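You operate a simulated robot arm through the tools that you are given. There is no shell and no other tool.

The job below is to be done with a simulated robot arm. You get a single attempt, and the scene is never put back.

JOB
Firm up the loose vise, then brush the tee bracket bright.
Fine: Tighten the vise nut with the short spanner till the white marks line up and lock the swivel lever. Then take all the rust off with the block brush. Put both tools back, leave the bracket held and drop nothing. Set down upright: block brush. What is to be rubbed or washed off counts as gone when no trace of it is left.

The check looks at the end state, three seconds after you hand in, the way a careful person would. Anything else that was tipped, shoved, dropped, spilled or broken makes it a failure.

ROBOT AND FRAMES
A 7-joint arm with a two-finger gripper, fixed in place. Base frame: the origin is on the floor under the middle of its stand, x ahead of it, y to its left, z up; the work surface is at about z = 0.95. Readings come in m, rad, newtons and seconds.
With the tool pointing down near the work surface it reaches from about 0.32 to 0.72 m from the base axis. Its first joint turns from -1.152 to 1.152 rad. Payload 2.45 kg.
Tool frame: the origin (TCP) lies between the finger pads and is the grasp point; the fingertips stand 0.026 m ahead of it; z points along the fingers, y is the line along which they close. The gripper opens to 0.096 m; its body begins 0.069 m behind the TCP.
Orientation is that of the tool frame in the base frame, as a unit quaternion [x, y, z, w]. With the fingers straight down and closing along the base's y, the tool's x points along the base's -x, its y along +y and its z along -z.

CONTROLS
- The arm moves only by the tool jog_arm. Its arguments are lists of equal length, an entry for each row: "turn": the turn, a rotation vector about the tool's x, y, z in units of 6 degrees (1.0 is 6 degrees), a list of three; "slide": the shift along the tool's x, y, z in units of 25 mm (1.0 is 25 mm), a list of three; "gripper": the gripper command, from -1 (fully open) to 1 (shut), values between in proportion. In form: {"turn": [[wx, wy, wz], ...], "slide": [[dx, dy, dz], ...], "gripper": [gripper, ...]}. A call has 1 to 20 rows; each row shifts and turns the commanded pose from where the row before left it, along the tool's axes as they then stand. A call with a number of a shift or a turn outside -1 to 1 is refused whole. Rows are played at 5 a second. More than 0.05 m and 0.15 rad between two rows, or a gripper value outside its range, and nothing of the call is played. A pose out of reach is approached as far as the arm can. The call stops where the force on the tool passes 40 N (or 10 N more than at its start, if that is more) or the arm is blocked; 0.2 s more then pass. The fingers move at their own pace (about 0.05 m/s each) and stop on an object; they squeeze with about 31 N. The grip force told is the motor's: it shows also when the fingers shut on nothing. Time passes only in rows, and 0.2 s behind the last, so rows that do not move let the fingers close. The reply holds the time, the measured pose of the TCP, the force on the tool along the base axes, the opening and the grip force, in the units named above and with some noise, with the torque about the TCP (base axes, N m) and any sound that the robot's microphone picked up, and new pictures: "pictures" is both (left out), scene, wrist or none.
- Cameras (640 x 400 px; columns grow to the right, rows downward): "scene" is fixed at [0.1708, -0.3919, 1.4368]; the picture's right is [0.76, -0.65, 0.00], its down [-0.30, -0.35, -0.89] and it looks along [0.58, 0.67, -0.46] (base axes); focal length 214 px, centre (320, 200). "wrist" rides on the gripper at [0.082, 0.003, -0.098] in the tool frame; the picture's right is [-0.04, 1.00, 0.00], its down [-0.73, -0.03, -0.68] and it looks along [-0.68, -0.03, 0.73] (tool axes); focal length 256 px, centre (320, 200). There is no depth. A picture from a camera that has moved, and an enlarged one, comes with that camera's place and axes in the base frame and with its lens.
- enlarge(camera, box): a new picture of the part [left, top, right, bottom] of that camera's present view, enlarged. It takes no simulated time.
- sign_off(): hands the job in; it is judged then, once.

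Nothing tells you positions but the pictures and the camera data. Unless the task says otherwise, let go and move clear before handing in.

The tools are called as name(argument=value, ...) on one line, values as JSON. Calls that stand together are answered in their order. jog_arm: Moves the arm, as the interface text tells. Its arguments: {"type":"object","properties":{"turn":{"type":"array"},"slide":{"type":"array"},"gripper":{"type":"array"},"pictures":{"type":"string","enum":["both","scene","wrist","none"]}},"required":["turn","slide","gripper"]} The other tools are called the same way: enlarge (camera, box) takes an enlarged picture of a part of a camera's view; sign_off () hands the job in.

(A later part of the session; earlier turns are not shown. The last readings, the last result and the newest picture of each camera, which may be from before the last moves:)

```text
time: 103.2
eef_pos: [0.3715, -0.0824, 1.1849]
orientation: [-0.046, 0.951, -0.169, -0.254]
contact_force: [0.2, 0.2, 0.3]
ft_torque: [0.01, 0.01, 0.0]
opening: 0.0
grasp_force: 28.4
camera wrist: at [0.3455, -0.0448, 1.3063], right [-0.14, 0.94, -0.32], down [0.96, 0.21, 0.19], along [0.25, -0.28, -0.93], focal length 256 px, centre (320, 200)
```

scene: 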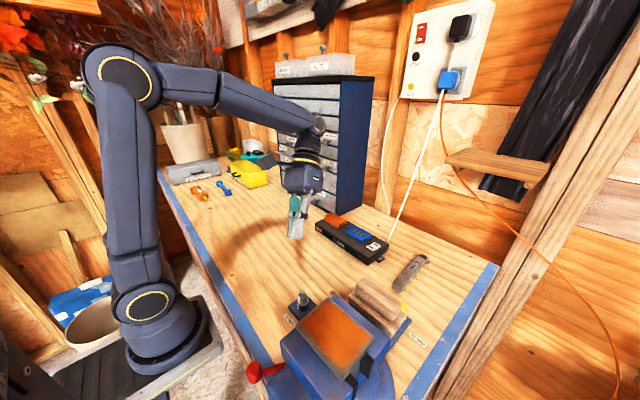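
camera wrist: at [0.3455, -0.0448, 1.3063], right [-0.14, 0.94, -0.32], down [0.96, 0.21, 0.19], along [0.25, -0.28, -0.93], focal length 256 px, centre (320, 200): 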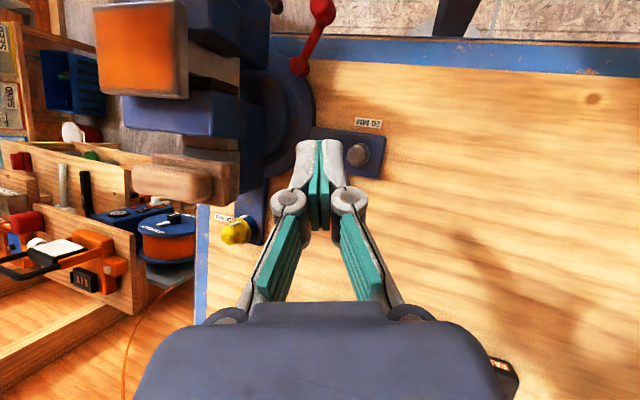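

enlarge(camera="wrist", box=[230, 0, 370, 90])

enlarge(camera="wrist", box=[80, 0, 350, 220])

```text
4.44 times, centred on (300, 45) of wrist
camera zoom: at [0.3455, -0.0448, 1.3063], right [-0.14, 0.94, -0.32], down [0.96, 0.21, 0.19], along [0.25, -0.28, -0.93], focal length 1138 px, centre (409, 889)
```

zoom: 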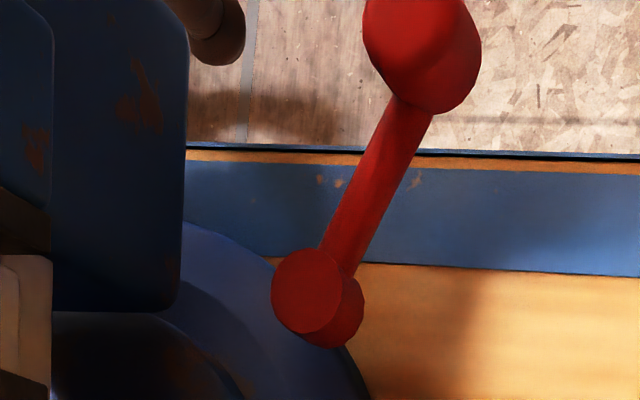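

```text
1.82 times, centred on (215, 110) of wrist
camera zoom: at [0.3455, -0.0448, 1.3063], right [-0.14, 0.94, -0.32], down [0.96, 0.21, 0.19], along [0.25, -0.28, -0.93], focal length 465 px, centre (511, 364)
```

zoom: 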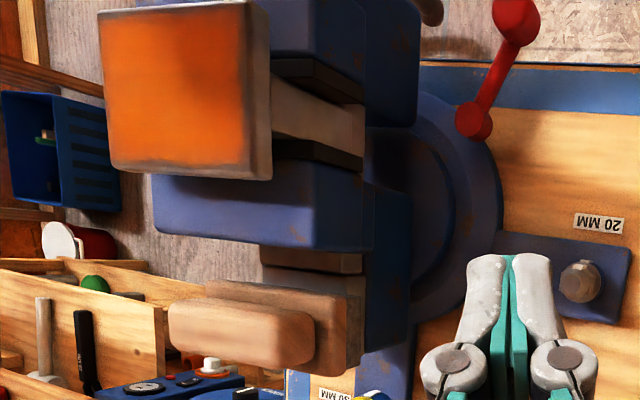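

From above, the lever can only swing freely clockwise (to the right in this view), since the vise body blocks the other way. I'll open the fingers to 50 mm so one finger can hook the block side of the lever, and approach to a standoff first.

jog_arm(turn=[[0, 0, 0], [0, 0, 0], [0, 0, 0], [0, 0, 0], [0, 0, 0], [0, 0, 0], [0, 0, 0], [0, 0, 0], [0, 0, 0]], slide=[[0.164, 0.043, 0.853], [0.164, 0.043, 0.853], [0.164, 0.043, 0.853], [0.164, 0.043, 0.853], [0.164, 0.043, 0.853], [0.164, 0.043, 0.853], [0.164, 0.043, 0.853], [0.164, 0.043, 0.853], [0, 0, 0]], gripper=[-0.042, -0.042, -0.042, -0.042, -0.042, -0.042, -0.042, -0.042, -0.042], pictures="both")

enlarge(camera="wrist", box=[200, 50, 440, 220])

enlarge(camera="scene", box=[220, 290, 340, 400])

```text
time: 105.2
eef_pos: [0.2611, -0.1312, 1.0609]
orientation: [-0.046, 0.951, -0.168, -0.255]
contact_force: [0.1, 0.4, -1.1]
ft_torque: [0.03, 0.01, 0.03]
opening: 0.0498
grasp_force: 0.1
camera wrist: at [0.2353, -0.0944, 1.1817], right [-0.14, 0.94, -0.32], down [0.96, 0.2, 0.19], along [0.25, -0.28, -0.93], focal length 256 px, centre (320, 200)
```

scene: 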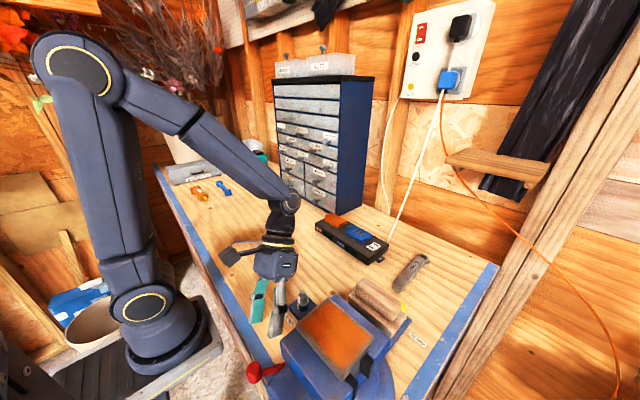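
wrist: 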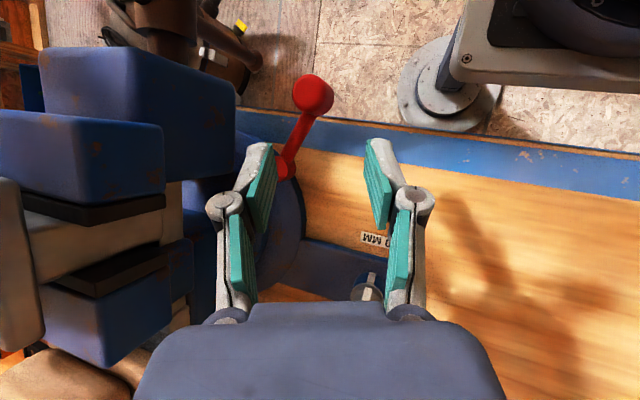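

```text
2.35 times, centred on (320, 135) of wrist
camera zoom: at [0.2353, -0.0944, 1.1817], right [-0.14, 0.94, -0.32], down [0.96, 0.2, 0.19], along [0.25, -0.28, -0.93], focal length 602 px, centre (320, 353)
```

zoom: 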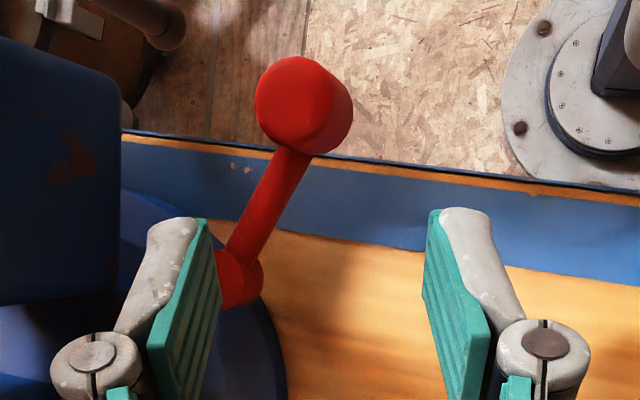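

```text
3.64 times, centred on (280, 345) of scene
camera zoom: at [0.1708, -0.3919, 1.4368], right [0.76, -0.65, 0.0], down [-0.3, -0.35, -0.89], along [0.58, 0.67, -0.46], focal length 780 px, centre (466, -327)
```

zoom: 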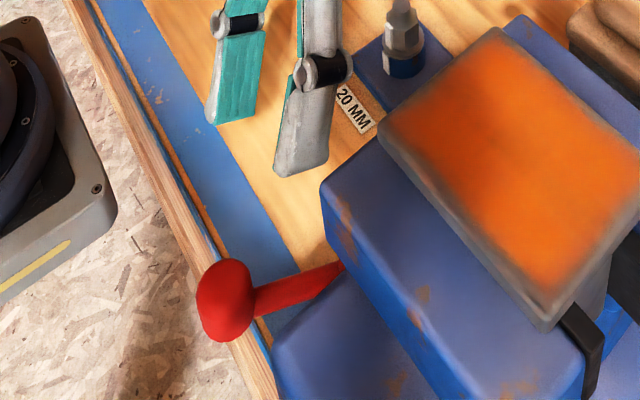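

The hooking finger is above the hub on the correct side. I'll slide in along the finger direction, stopping part-way to check clearances.

jog_arm(turn=[[0, 0, 0], [0, 0, 0], [0, 0, 0], [0, 0, 0], [0, 0, 0]], slide=[[-0.02, -0.035, 0.5], [-0.02, -0.035, 0.5], [0, 0, 0.5], [0, 0, 0.5], [0, 0, 0]], gripper=[-0.042, -0.042, -0.042, -0.042, -0.042], pictures="both")

enlarge(camera="wrist", box=[200, 50, 440, 220])

enlarge(camera="scene", box=[230, 310, 330, 400])

```text
time: 106.4
eef_pos: [0.2375, -0.1505, 1.0214]
orientation: [-0.045, 0.951, -0.168, -0.254]
contact_force: [0.2, -0.6, -0.3]
ft_torque: [0.0, 0.02, 0.02]
opening: 0.0502
grasp_force: 0.1
camera wrist: at [0.2123, -0.1134, 1.142], right [-0.14, 0.94, -0.32], down [0.96, 0.21, 0.19], along [0.25, -0.28, -0.93], focal length 256 px, centre (320, 200)
```

scene: 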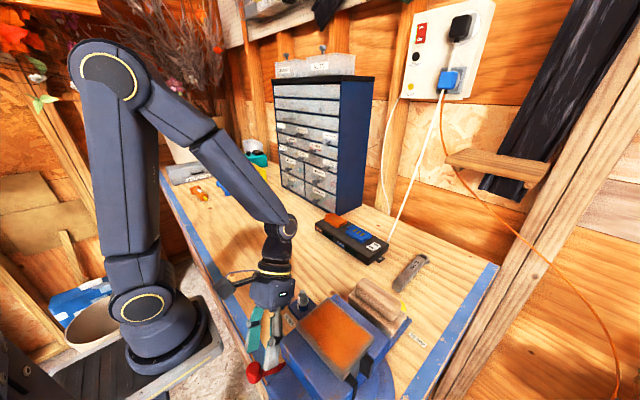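
wrist: 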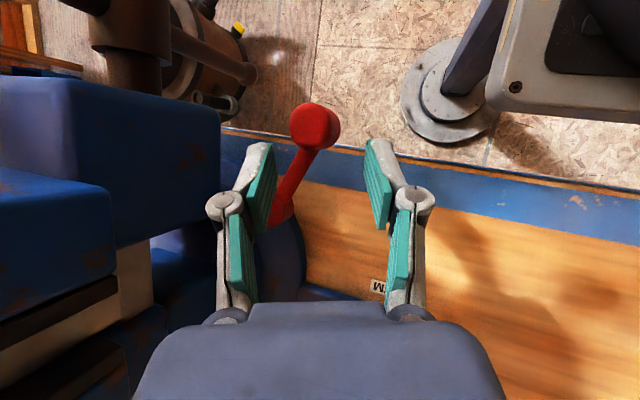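

```text
2.35 times, centred on (320, 135) of wrist
camera zoom: at [0.2123, -0.1134, 1.142], right [-0.14, 0.94, -0.32], down [0.96, 0.21, 0.19], along [0.25, -0.28, -0.93], focal length 602 px, centre (320, 353)
```

zoom: 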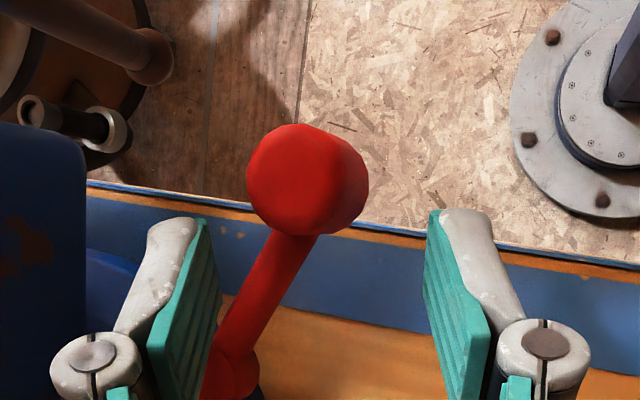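

```text
4.44 times, centred on (280, 355) of scene
camera zoom: at [0.1708, -0.3919, 1.4368], right [0.76, -0.65, 0.0], down [-0.3, -0.35, -0.89], along [0.58, 0.67, -0.46], focal length 953 px, centre (498, -489)
```

zoom: 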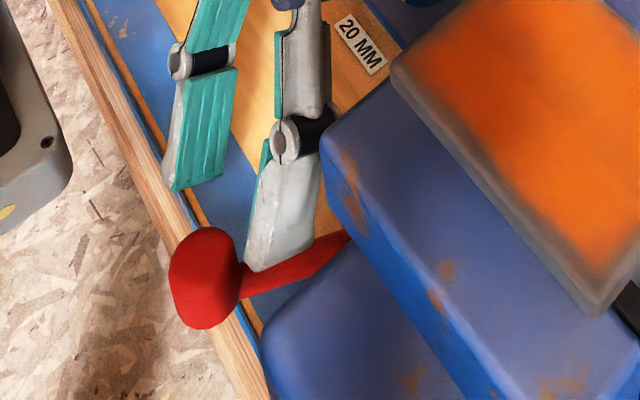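

The finger is clear of the shaft on its block side. I'll go the last 28 mm in small steps with force monitoring.

jog_arm(turn=[[0, 0, 0], [0, 0, 0], [0, 0, 0], [0, 0, 0], [0, 0, 0]], slide=[[0, 0, 0.3], [0, 0, 0.3], [0, 0, 0.3], [0, 0, 0.2], [0, 0, 0]], gripper=[-0.042, -0.042, -0.042, -0.042, -0.042], pictures="both")

enlarge(camera="wrist", box=[200, 50, 440, 220])

enlarge(camera="scene", box=[230, 310, 330, 400])

```text
time: 107.6
eef_pos: [0.2245, -0.1595, 0.9976]
orientation: [-0.046, 0.951, -0.168, -0.256]
contact_force: [-0.6, 0.9, 0.2]
ft_torque: [-0.02, 0.01, 0.02]
opening: 0.0501
grasp_force: 0.1
camera wrist: at [0.2001, -0.1237, 1.1184], right [-0.14, 0.94, -0.32], down [0.96, 0.21, 0.19], along [0.25, -0.28, -0.93], focal length 256 px, centre (320, 200)
```

scene: 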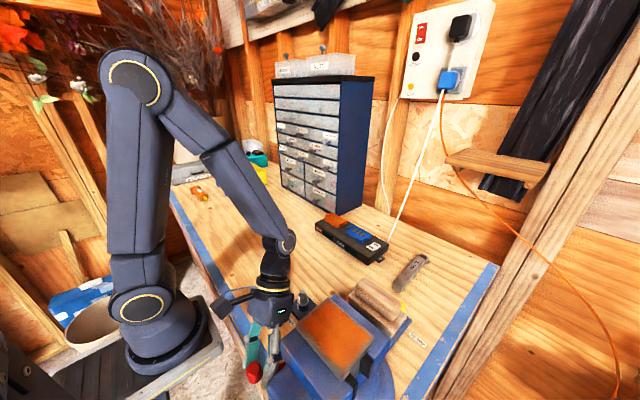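
wrist: 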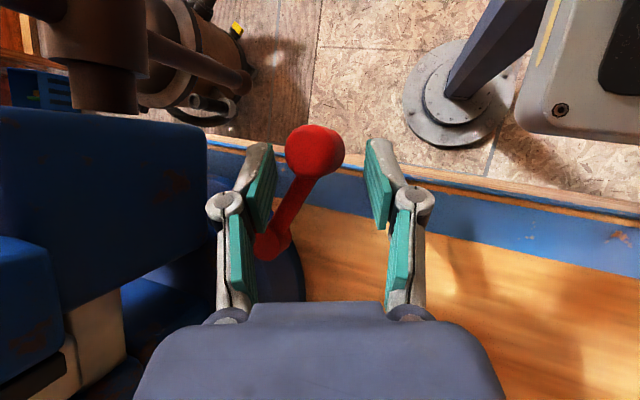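

```text
2.35 times, centred on (320, 135) of wrist
camera zoom: at [0.2001, -0.1237, 1.1184], right [-0.14, 0.94, -0.32], down [0.96, 0.21, 0.19], along [0.25, -0.28, -0.93], focal length 602 px, centre (320, 353)
```

zoom: 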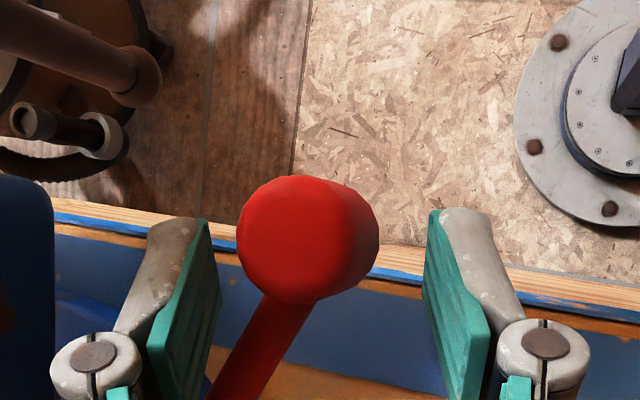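

```text
4.44 times, centred on (280, 355) of scene
camera zoom: at [0.1708, -0.3919, 1.4368], right [0.76, -0.65, 0.0], down [-0.3, -0.35, -0.89], along [0.58, 0.67, -0.46], focal length 953 px, centre (498, -489)
```

zoom: 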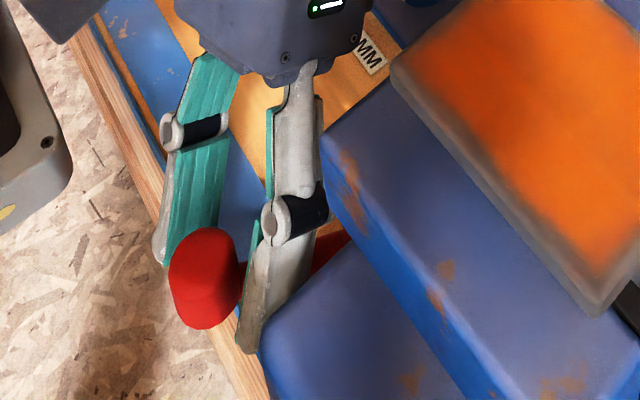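

The finger is hooked between lever and block with the knob caged. I'll sweep it clockwise along the arc, starting with about 45°.

jog_arm(turn=[[0, 0, 0], [0, 0, 0], [0, 0, 0], [0, 0, 0], [0, 0, 0], [0, 0, 0], [0, 0, 0]], slide=[[-0.016, 0.228, -0.094], [-0.016, 0.228, -0.094], [-0.072, 0.206, -0.119], [-0.072, 0.206, -0.119], [-0.12, 0.17, -0.136], [-0.12, 0.17, -0.136], [0, 0, 0]], gripper=[-0.042, -0.042, -0.042, -0.042, -0.042, -0.042, -0.042], pictures="both")

enlarge(camera="scene", box=[230, 310, 330, 400])

enlarge(camera="wrist", box=[180, 50, 460, 250])

```text
time: 109.2
eef_pos: [0.2368, -0.1239, 0.9984]
orientation: [-0.046, 0.951, -0.168, -0.255]
contact_force: [-0.2, -0.4, 1.1]
ft_torque: [0.0, -0.02, -0.04]
opening: 0.05
grasp_force: 0.4
camera wrist: at [0.2111, -0.0882, 1.1192], right [-0.14, 0.94, -0.32], down [0.96, 0.2, 0.19], along [0.25, -0.28, -0.93], focal length 256 px, centre (320, 200)
```

scene: 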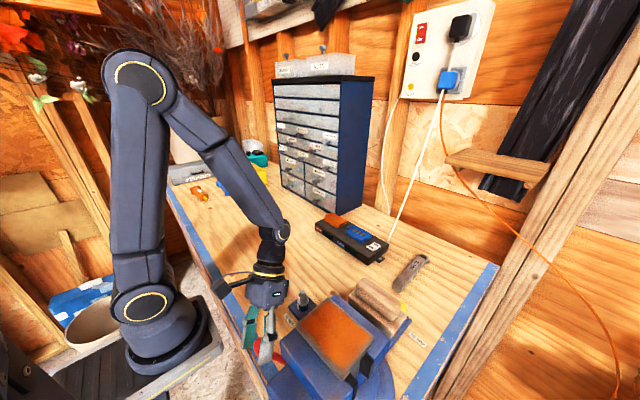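
wrist: 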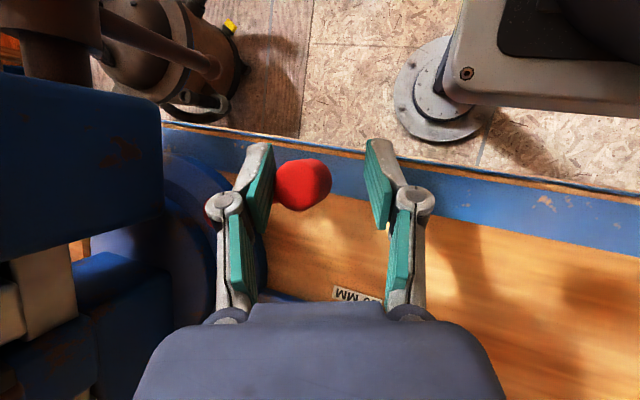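

```text
4.44 times, centred on (280, 355) of scene
camera zoom: at [0.1708, -0.3919, 1.4368], right [0.76, -0.65, 0.0], down [-0.3, -0.35, -0.89], along [0.58, 0.67, -0.46], focal length 953 px, centre (498, -489)
```

zoom: 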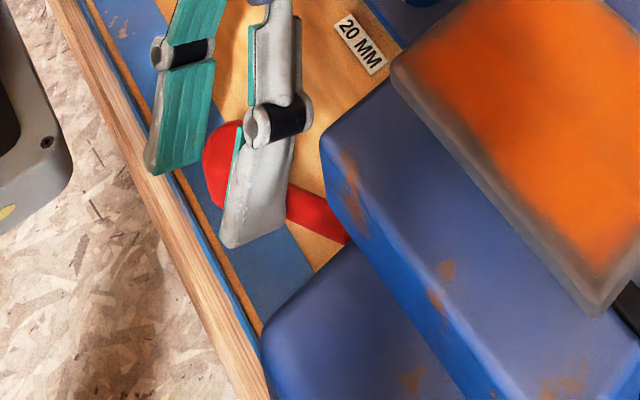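

```text
2.00 times, centred on (320, 150) of wrist
camera zoom: at [0.2111, -0.0882, 1.1192], right [-0.14, 0.94, -0.32], down [0.96, 0.2, 0.19], along [0.25, -0.28, -0.93], focal length 512 px, centre (320, 300)
```

zoom: 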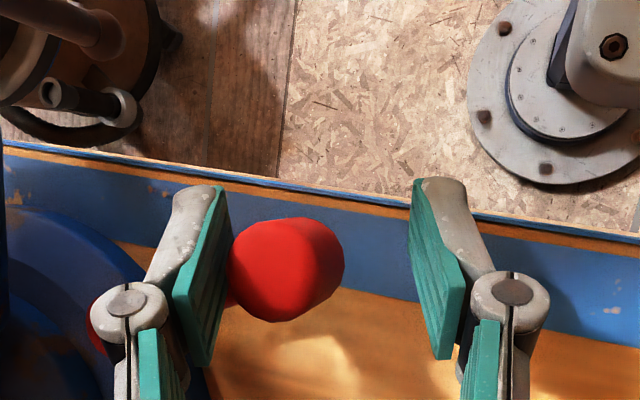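

The lever follows with almost no resistance. I'll continue the arc.

jog_arm(turn=[[0, 0, 0], [0, 0, 0], [0, 0, 0], [0, 0, 0], [0, 0, 0]], slide=[[-0.161, 0.12, -0.143], [-0.161, 0.12, -0.143], [-0.194, 0.063, -0.142], [-0.194, 0.063, -0.142], [0, 0, 0]], gripper=[-0.042, -0.042, -0.042, -0.042, -0.042], pictures="both")

enlarge(camera="scene", box=[230, 310, 330, 400])

enlarge(camera="wrist", box=[180, 50, 460, 250])

```text
time: 110.4
eef_pos: [0.2582, -0.1121, 0.9988]
orientation: [-0.045, 0.951, -0.167, -0.257]
contact_force: [-4.6, -16.6, 0.7]
ft_torque: [0.04, 0.09, -0.38]
opening: 0.0578
grasp_force: 6.0
camera wrist: at [0.2326, -0.0759, 1.1189], right [-0.14, 0.94, -0.32], down [0.96, 0.2, 0.19], along [0.24, -0.28, -0.93], focal length 256 px, centre (320, 200)
```

scene: 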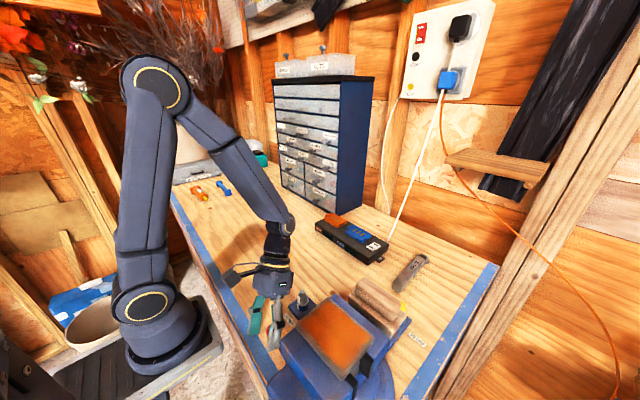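
wrist: 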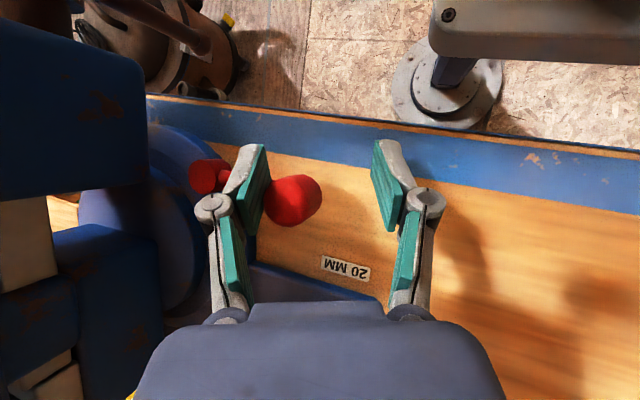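

```text
4.44 times, centred on (280, 355) of scene
camera zoom: at [0.1707, -0.3924, 1.4366], right [0.76, -0.65, 0.0], down [-0.3, -0.35, -0.89], along [0.58, 0.67, -0.46], focal length 953 px, centre (498, -489)
```

zoom: 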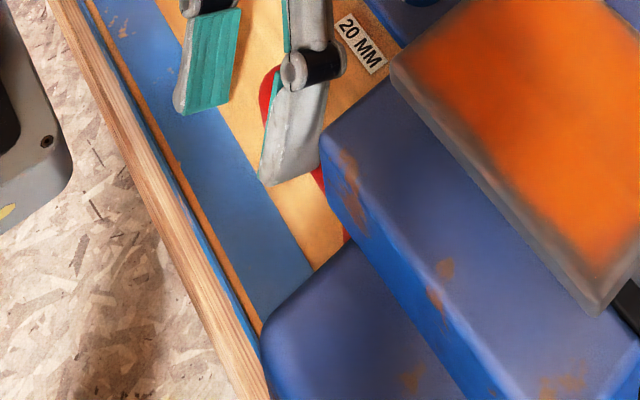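

```text
2.00 times, centred on (320, 150) of wrist
camera zoom: at [0.2326, -0.0759, 1.1189], right [-0.14, 0.94, -0.32], down [0.96, 0.2, 0.19], along [0.24, -0.28, -0.93], focal length 512 px, centre (320, 300)
```

zoom: 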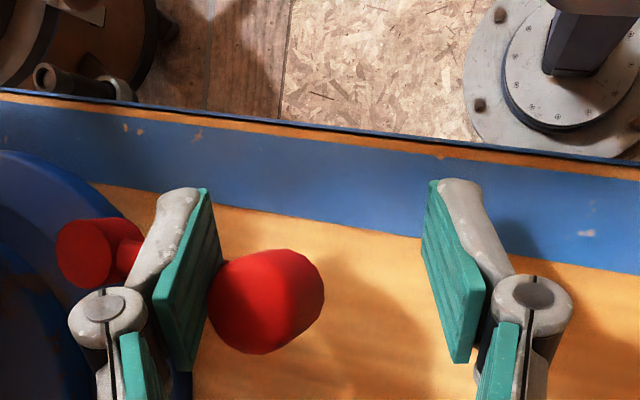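

The lever is now at about 90°, having turned some 72°. The finger is starting to pull the knob outward, so I'll shift it 6 mm toward the hub and push on in +x gently to find the lock stop.

jog_arm(turn=[[0, 0, 0], [0, 0, 0], [0, 0, 0], [0, 0, 0]], slide=[[0, -0.225, 0.083], [-0.208, -0.042, -0.112], [-0.208, -0.042, -0.112], [0, 0, 0]], gripper=[-0.042, -0.042, -0.042, -0.042], pictures="both")

enlarge(camera="scene", box=[250, 270, 340, 350])

enlarge(camera="wrist", box=[180, 50, 460, 250])

```text
time: 111.2
eef_pos: [0.2597, -0.1185, 0.9993]
orientation: [-0.039, 0.948, -0.166, -0.269]
contact_force: [-5.5, 3.5, 3.7]
ft_torque: [-0.07, 0.05, -0.18]
opening: 0.0489
grasp_force: 0.1
stopped in row 3: the force on the tool passed its limit at 43 N (the readings are from after the stop); the commanded pose is now the measured one
camera wrist: at [0.2372, -0.0804, 1.1198], right [-0.13, 0.94, -0.31], down [0.97, 0.19, 0.17], along [0.22, -0.28, -0.93], focal length 256 px, centre (320, 200)
```

scene: 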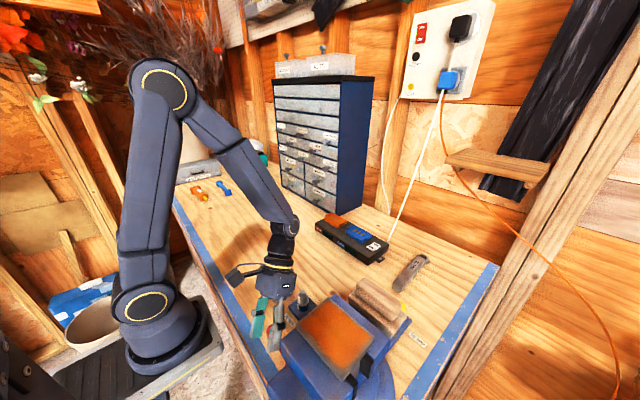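
wrist: 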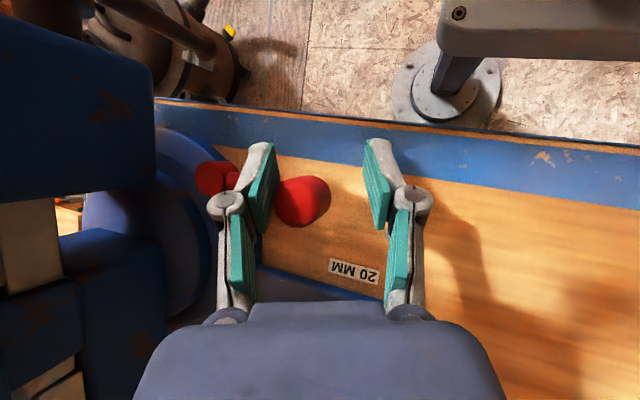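

```text
5.00 times, centred on (295, 310) of scene
camera zoom: at [0.1706, -0.3918, 1.4368], right [0.76, -0.65, 0.0], down [-0.3, -0.35, -0.89], along [0.58, 0.67, -0.46], focal length 1072 px, centre (445, -350)
```

zoom: 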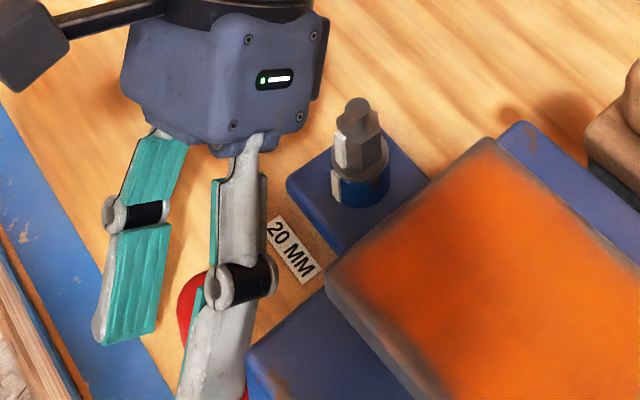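

```text
2.00 times, centred on (320, 150) of wrist
camera zoom: at [0.2372, -0.0804, 1.1198], right [-0.13, 0.94, -0.31], down [0.97, 0.19, 0.17], along [0.22, -0.28, -0.93], focal length 512 px, centre (320, 300)
```

zoom: 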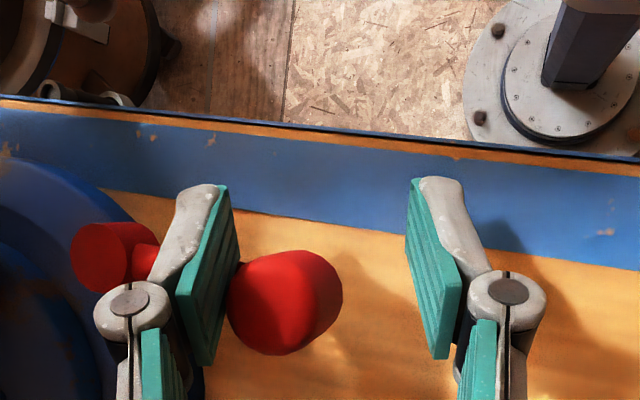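

Pushing further met a firm stop at 43 N with the lever at about 90°, roughly 75° of travel, so it has reached the end of its range. I'll back the finger away in -x and rise to inspect it.

jog_arm(turn=[[0, 0, 0], [0, 0, 0], [0, 0, 0], [0, 0, 0], [0, 0, 0], [0, 0, 0]], slide=[[0.3, 0.057, 0.175], [0.2, 0.038, 0.117], [0.418, -0.235, -0.64], [0.418, -0.235, -0.64], [0.418, -0.235, -0.64], [0, 0, 0]], gripper=[-0.042, -0.042, -0.042, -0.042, -0.042, -0.042], pictures="both")

enlarge(camera="wrist", box=[180, 50, 460, 250])

enlarge(camera="scene", box=[230, 310, 330, 400])

```text
time: 112.6
eef_pos: [0.2437, -0.117, 1.0617]
orientation: [-0.04, 0.948, -0.166, -0.268]
contact_force: [0.0, -0.3, 0.4]
ft_torque: [0.05, 0.04, 0.01]
opening: 0.05
grasp_force: 0.0
camera wrist: at [0.2217, -0.0809, 1.1819], right [-0.13, 0.94, -0.31], down [0.97, 0.19, 0.17], along [0.22, -0.28, -0.93], focal length 256 px, centre (320, 200)
```

scene: 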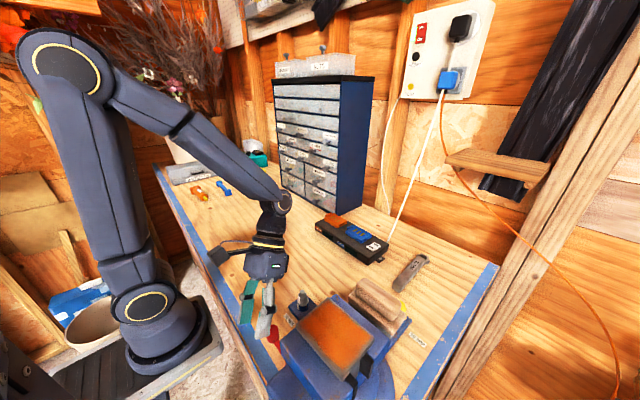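
wrist: 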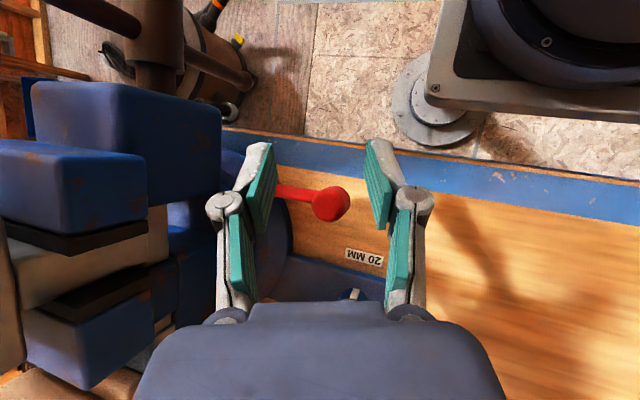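

```text
2.00 times, centred on (320, 150) of wrist
camera zoom: at [0.2217, -0.0809, 1.1819], right [-0.13, 0.94, -0.31], down [0.97, 0.19, 0.17], along [0.22, -0.28, -0.93], focal length 512 px, centre (320, 300)
```

zoom: 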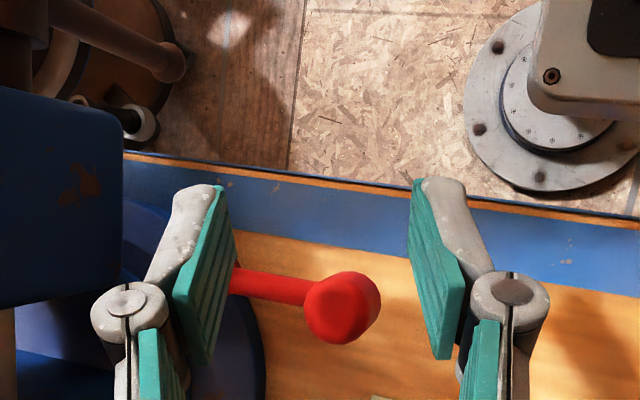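

```text
4.44 times, centred on (280, 355) of scene
camera zoom: at [0.1708, -0.3919, 1.4368], right [0.76, -0.65, 0.0], down [-0.3, -0.35, -0.89], along [0.58, 0.67, -0.46], focal length 953 px, centre (498, -489)
```

zoom: 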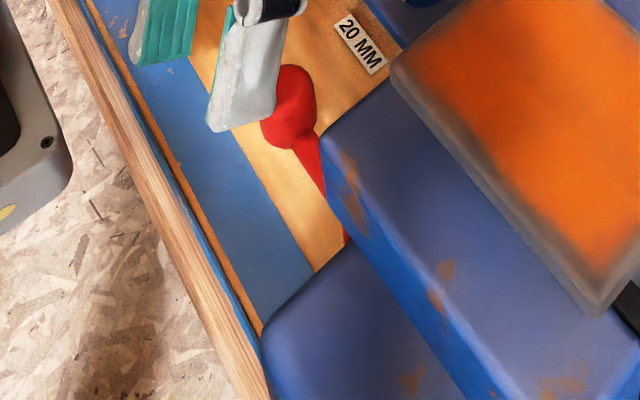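

The lever stays at about 90° pointing to +y. To be sure it's fully home, I'll press once more on the knob itself from its -x side.

jog_arm(turn=[[0, 0, 0], [0, 0, 0], [0, 0, 0], [0, 0, 0], [0, 0, 0]], slide=[[-0.288, 0.393, 0.479], [-0.288, 0.393, 0.479], [-0.288, 0.393, 0.479], [-0.288, 0.393, 0.479], [0, 0, 0]], gripper=[-0.042, -0.042, -0.042, -0.042, -0.042], pictures="none")

enlarge(camera="wrist", box=[180, 50, 460, 250])

enlarge(camera="scene", box=[230, 300, 330, 380])

```text
time: 113.8
eef_pos: [0.2369, -0.0977, 0.9922]
orientation: [-0.039, 0.948, -0.167, -0.269]
contact_force: [-14.3, -1.5, 14.3]
ft_torque: [-0.4, -0.49, -0.42]
opening: 0.0534
grasp_force: 1.8
```

```text
2.00 times, centred on (320, 150) of wrist
camera zoom: at [0.2157, -0.0601, 1.1137], right [-0.13, 0.94, -0.32], down [0.97, 0.19, 0.17], along [0.22, -0.28, -0.93], focal length 512 px, centre (320, 300)
```

zoom: 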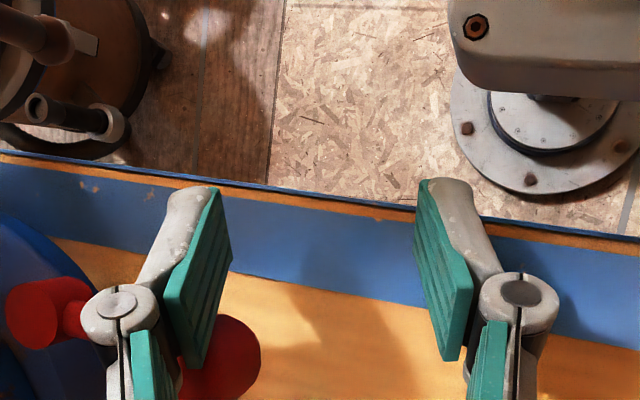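

```text
5.00 times, centred on (280, 340) of scene
camera zoom: at [0.1703, -0.3919, 1.4368], right [0.76, -0.65, 0.0], down [-0.3, -0.35, -0.89], along [0.58, 0.67, -0.46], focal length 1072 px, centre (520, -500)
```

zoom: 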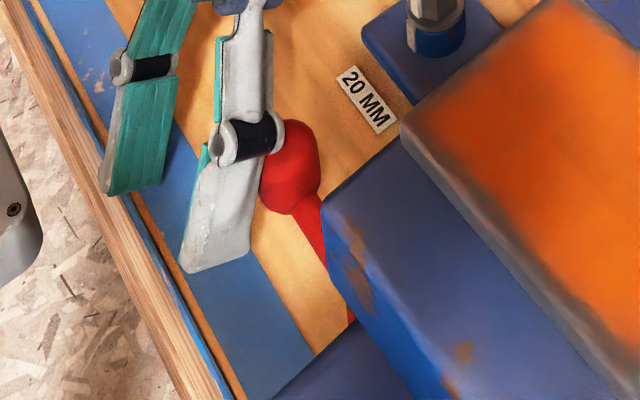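

jog_arm(turn=[[0, 0, 0], [0, 0, 0], [0, 0, 0]], slide=[[-0.102, -0.02, -0.08], [-0.07, -0.013, -0.06], [0, 0, 0]], gripper=[-0.042, -0.042, -0.042], pictures="none")

enlarge(camera="wrist", box=[180, 50, 460, 250])

```text
time: 114.6
eef_pos: [0.2392, -0.0988, 0.9948]
orientation: [-0.04, 0.946, -0.167, -0.273]
contact_force: [-34.4, -7.3, 5.9]
ft_torque: [-0.14, -0.46, -1.15]
opening: 0.0491
grasp_force: 0.1
```

```text
2.00 times, centred on (320, 150) of wrist
camera zoom: at [0.219, -0.0604, 1.1162], right [-0.13, 0.94, -0.32], down [0.97, 0.19, 0.16], along [0.21, -0.28, -0.94], focal length 512 px, centre (320, 300)
```

zoom: 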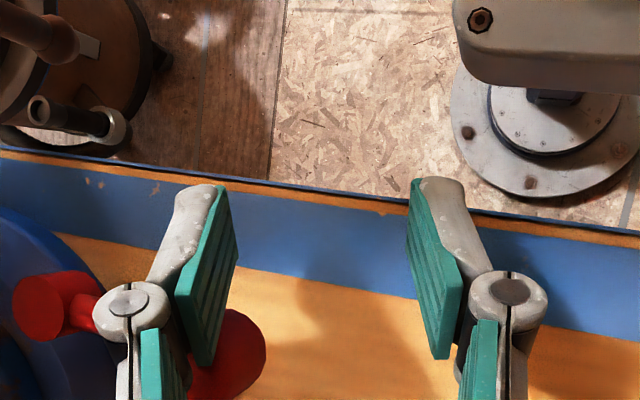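

The knob takes 34 N without moving, so the lever is at its stop and locked. I'll back off, rise and straighten the gripper.

jog_arm(turn=[[0, 0, 0], [0, 0, 0], [0, 0, 0], [0, 0, 0], [0, 0, 0], [0, 0, 0], [0, 0, 0], [0, 0, 0], [0, 0, 0], [0, 0, 0]], slide=[[0.3, 0.057, 0.175], [0.25, 0.047, 0.145], [0.418, -0.235, -0.64], [0.418, -0.235, -0.64], [0.418, -0.235, -0.64], [0.418, -0.235, -0.64], [0.418, -0.235, -0.64], [0.418, -0.235, -0.64], [0.418, -0.235, -0.64], [0, 0, 0]], gripper=[-0.042, -0.042, -0.042, -0.042, -0.042, -0.042, -0.042, -0.042, -0.042, -0.042], pictures="both")

enlarge(camera="scene", box=[230, 290, 350, 400])

```text
time: 116.8
eef_pos: [0.2298, -0.0961, 1.1353]
orientation: [-0.04, 0.948, -0.166, -0.267]
contact_force: [-0.3, -0.4, 0.0]
ft_torque: [0.0, -0.02, 0.0]
opening: 0.0501
grasp_force: 0.1
camera wrist: at [0.2077, -0.0597, 1.2572], right [-0.13, 0.94, -0.31], down [0.97, 0.19, 0.17], along [0.22, -0.28, -0.93], focal length 256 px, centre (320, 200)
```

scene: 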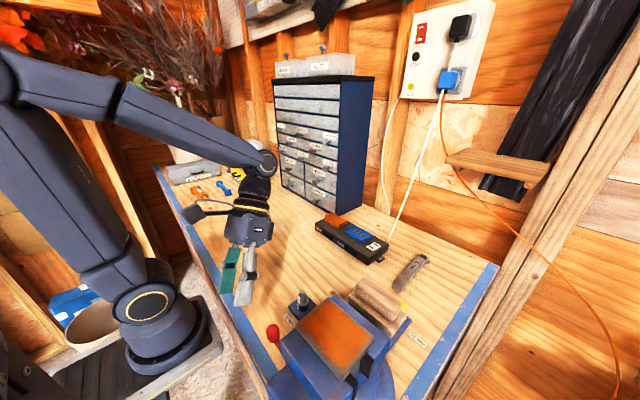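
wrist: 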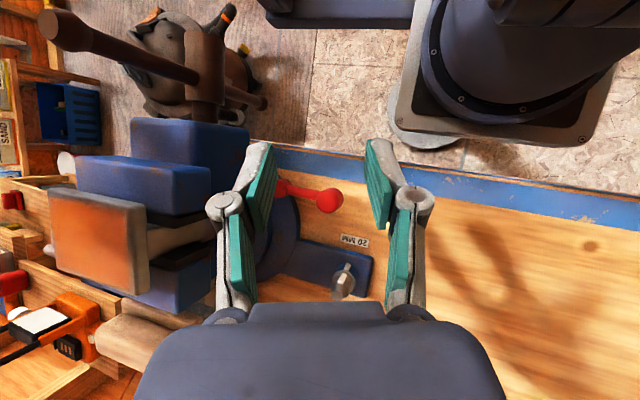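

```text
3.64 times, centred on (290, 345) of scene
camera zoom: at [0.1708, -0.3919, 1.4368], right [0.76, -0.65, 0.0], down [-0.3, -0.35, -0.89], along [0.58, 0.67, -0.46], focal length 780 px, centre (429, -327)
```

zoom: 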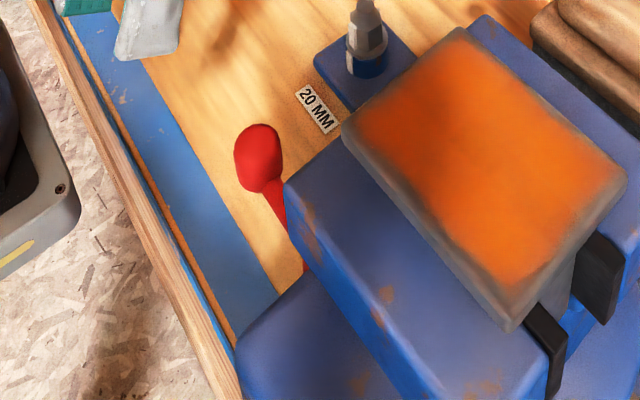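

Lever locked, vise unmoved. I'll move outward and up and take the tilt off.

jog_arm(turn=[[0, 0, 0], [0, 0, 0], [0, 0, 0], [0, 0, 0], [0, 0, 0], [0, 0, 0], [0, 0, 0], [-0.83, 0, 0], [-0.83, 0, 0], [-0.83, 0, 0], [-0.83, 0, 0], [0, -1, 0], [0, -1, 0], [0, -1, 0], [0, -1, 0], [0, -1, 0], [0, 0, 0]], slide=[[-0.376, -0.07, -0.827], [-0.376, -0.07, -0.827], [-0.376, -0.07, -0.827], [-0.376, -0.07, -0.827], [-0.376, -0.07, -0.827], [-0.376, -0.07, -0.827], [-0.376, -0.07, -0.827], [0, 0, 0], [0, 0, 0], [0, 0, 0], [0, 0, 0], [0, 0, 0], [0, 0, 0], [0, 0, 0], [0, 0, 0], [0, 0, 0], [0, 0, 0]], gripper=[-0.042, -0.042, -0.042, -0.042, -0.042, -0.042, -0.042, -0.5, -0.5, -0.5, -0.5, -0.5, -0.5, -0.5, -0.5, -0.5, -0.5], pictures="wrist")

```text
time: 120.4
eef_pos: [0.3593, -0.0623, 1.2219]
orientation: [0.006, 1.0, -0.002, -0.011]
contact_force: [-0.1, -0.3, 0.0]
ft_torque: [0.0, 0.02, -0.04]
opening: 0.0719
grasp_force: 0.1
camera wrist: at [0.2795, -0.0578, 1.3212], right [0.05, 1.0, 0.0], down [0.75, -0.04, 0.66], along [0.66, -0.04, -0.75], focal length 256 px, centre (320, 200)
```

wrist: 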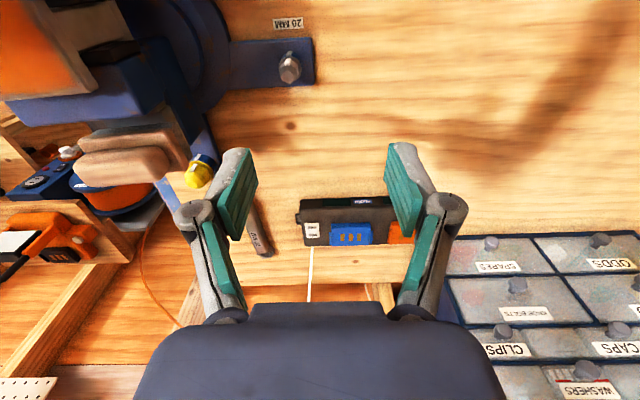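

Nearly straight again. I'll remove the last degree of tilt, turn to face along -y and move to look down on the brush and bracket.

jog_arm(turn=[[0, -0.21, 0], [0, 0, 1], [0, 0, 1], [0, 0, 1], [0, 0, 1], [0, 0, 1], [0, 0, 1], [0, 0, 1], [0, 0, 1], [0, 0, 1], [0, 0, 1], [0, 0, 1], [0, 0, 1], [0, 0, 1], [0, 0, 1], [0, 0, 0.9], [0, 0, 0]], slide=[[0, 0, -0.3], [0, 0, -0.3], [0, 0, -0.3], [0, 0, -0.3], [0, 0, 0], [0, 0, 0], [0, 0, 0], [0, 0, 0], [0, 0, 0], [0, 0, 0], [0, 0, 0], [0, 0, 0], [0, 0, 0], [0, 0, 0], [0, 0, 0], [0, 0, 0], [0, 0, 0]], gripper=[-0.5, -0.5, -0.5, -0.5, -0.5, -0.5, -0.5, -0.5, -0.5, -0.5, -0.5, -0.5, -0.5, -0.5, -0.5, -0.5, -0.5], pictures="none")

jog_arm(turn=[[0, 0, 0], [0, 0, 0], [0, 0, 0], [0, 0, 0], [0, 0, 0], [0, 0, 0]], slide=[[-0.9, 0.5, 0], [-0.9, 0.5, 0], [-0.9, 0.5, 0], [-0.9, 0.5, 0], [-0.9, 0.5, 0], [0, 0, 0]], gripper=[-0.5, -0.5, -0.5, -0.5, -0.5, -0.5], pictures="both")

```text
time: 124.0
eef_pos: [0.3594, -0.0613, 1.25]
orientation: [0.708, 0.706, -0.002, 0.001]
contact_force: [-0.4, -0.6, -0.7]
ft_torque: [0.02, 0.04, -0.02]
opening: 0.0723
grasp_force: 0.0
```

```text
time: 125.4
eef_pos: [0.4229, -0.1743, 1.2471]
orientation: [0.708, 0.706, -0.002, 0.001]
contact_force: [0.5, -0.4, 0.5]
ft_torque: [0.01, 0.0, 0.02]
opening: 0.0717
grasp_force: 0.1
camera wrist: at [0.426, -0.0911, 1.3473], right [1.0, -0.04, 0.0], down [-0.03, -0.73, 0.68], along [-0.03, -0.68, -0.73], focal length 256 px, centre (320, 200)
```

scene: 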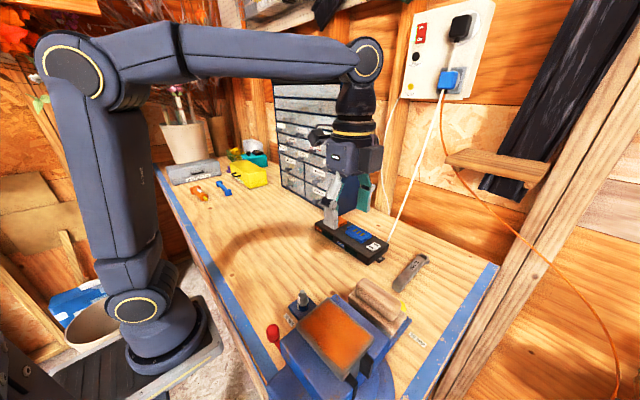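
wrist: 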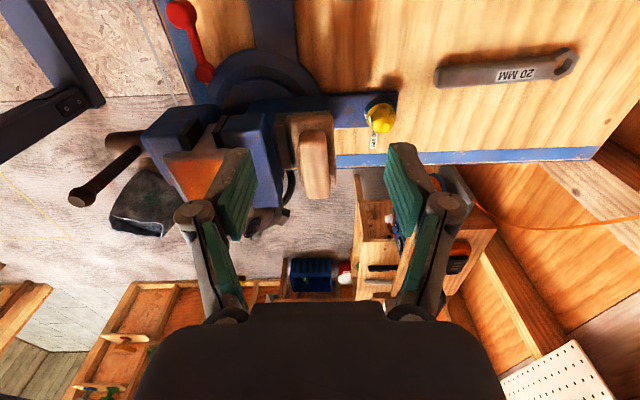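

enlarge(camera="wrist", box=[260, 90, 380, 220])

enlarge(camera="scene", box=[320, 260, 430, 360])

enlarge(camera="wrist", box=[130, 90, 300, 240])

```text
3.08 times, centred on (320, 155) of wrist
camera zoom: at [0.426, -0.0911, 1.3473], right [1.0, -0.04, 0.0], down [-0.03, -0.73, 0.68], along [-0.03, -0.68, -0.73], focal length 788 px, centre (320, 338)
```

zoom: 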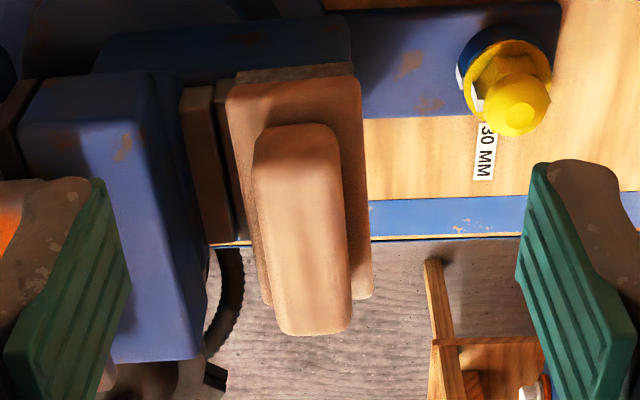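

```text
4.00 times, centred on (375, 310) of scene
camera zoom: at [0.1708, -0.3919, 1.4368], right [0.76, -0.65, 0.0], down [-0.3, -0.35, -0.89], along [0.58, 0.67, -0.46], focal length 858 px, centre (100, -240)
```

zoom: 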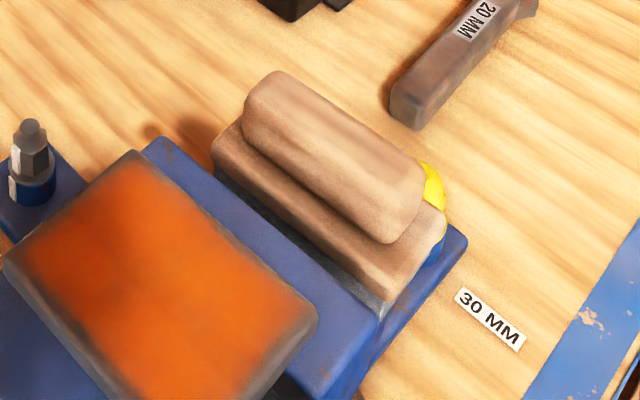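

```text
2.67 times, centred on (215, 165) of wrist
camera zoom: at [0.426, -0.0911, 1.3473], right [1.0, -0.04, 0.0], down [-0.03, -0.73, 0.68], along [-0.03, -0.68, -0.73], focal length 683 px, centre (600, 293)
```

zoom: 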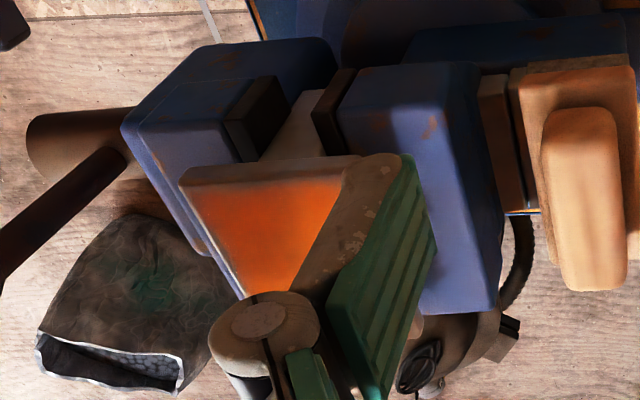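

The brush is about 97 × 52 mm with a 31 mm wide handle, centred near (0.414, -0.270) and handle top at about 1.111. I'll move over it with the fingers opened a little wider than the handle.

jog_arm(turn=[[0, 0, 0], [0, 0, 0], [0, 0, 0], [0, 0, 0], [0, 0, 0], [0, 0, 0]], slide=[[-0.766, -0.072, 0.42], [-0.766, -0.072, 0.42], [-0.766, -0.072, 0.42], [-0.766, -0.072, 0.42], [-0.766, -0.072, 0.42], [0, 0, 0]], gripper=[0, 0, 0, 0, 0, 0], pictures="both")

enlarge(camera="wrist", box=[230, 100, 410, 280])

enlarge(camera="scene", box=[320, 220, 430, 340])

```text
time: 126.8
eef_pos: [0.4122, -0.2692, 1.1981]
orientation: [0.708, 0.706, -0.001, 0.001]
contact_force: [-0.2, -0.6, 0.6]
ft_torque: [0.02, -0.01, 0.0]
opening: 0.048
grasp_force: 0.0
camera wrist: at [0.416, -0.1871, 1.2974], right [1.0, -0.04, 0.0], down [-0.03, -0.73, 0.68], along [-0.03, -0.68, -0.73], focal length 256 px, centre (320, 200)
```

scene: 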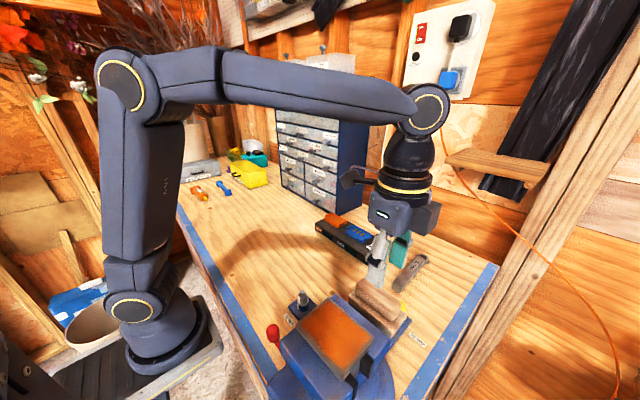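
wrist: 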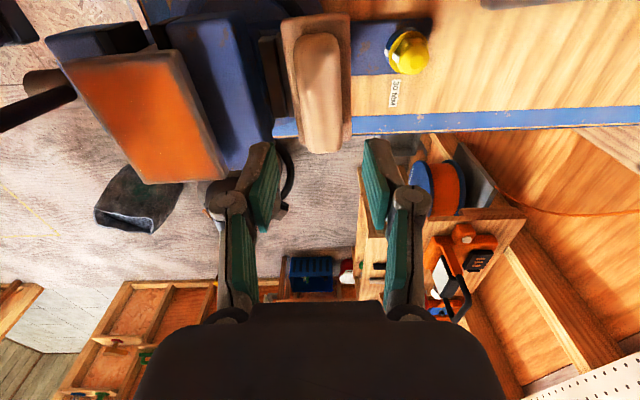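

```text
2.22 times, centred on (320, 190) of wrist
camera zoom: at [0.416, -0.1871, 1.2974], right [1.0, -0.04, 0.0], down [-0.03, -0.73, 0.68], along [-0.03, -0.68, -0.73], focal length 569 px, centre (320, 222)
```

zoom: 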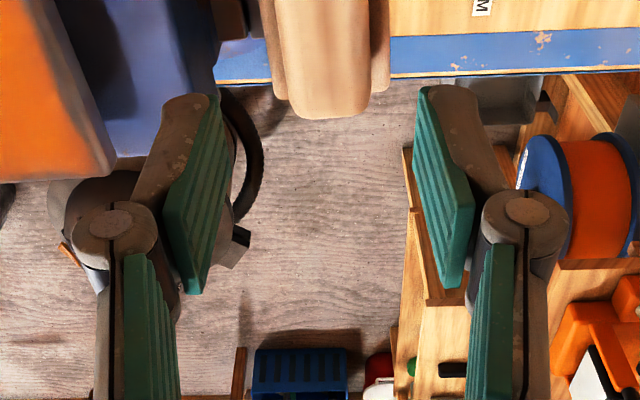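

```text
3.33 times, centred on (375, 280) of scene
camera zoom: at [0.1708, -0.3919, 1.4368], right [0.76, -0.65, 0.0], down [-0.3, -0.35, -0.89], along [0.58, 0.67, -0.46], focal length 715 px, centre (137, -67)
```

zoom: 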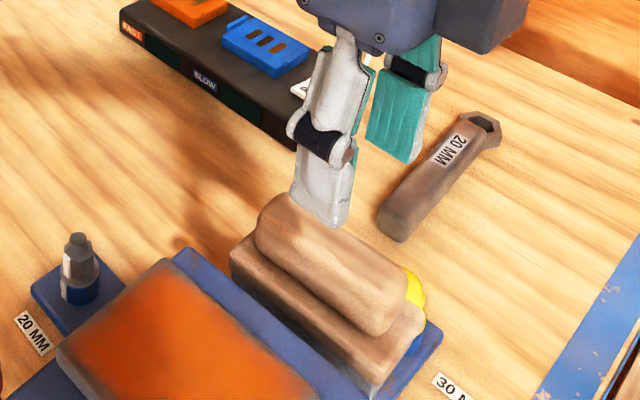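

enlarge(camera="wrist", box=[240, 0, 380, 165])

enlarge(camera="scene", box=[345, 270, 420, 340])

```text
2.42 times, centred on (310, 82) of wrist
camera zoom: at [0.416, -0.1871, 1.2974], right [1.0, -0.04, 0.0], down [-0.03, -0.73, 0.68], along [-0.03, -0.68, -0.73], focal length 621 px, centre (344, 485)
```

zoom: 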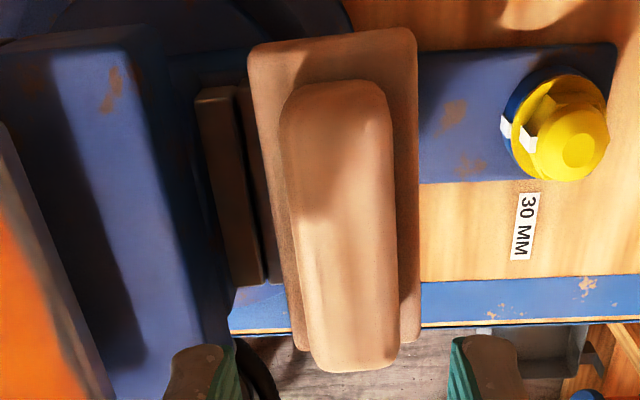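

```text
5.71 times, centred on (382, 305) of scene
camera zoom: at [0.1708, -0.3919, 1.4368], right [0.76, -0.65, 0.0], down [-0.3, -0.35, -0.89], along [0.58, 0.67, -0.46], focal length 1226 px, centre (-37, -400)
```

zoom: 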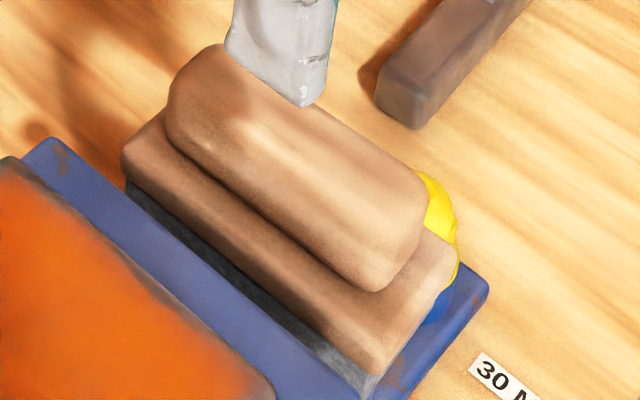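

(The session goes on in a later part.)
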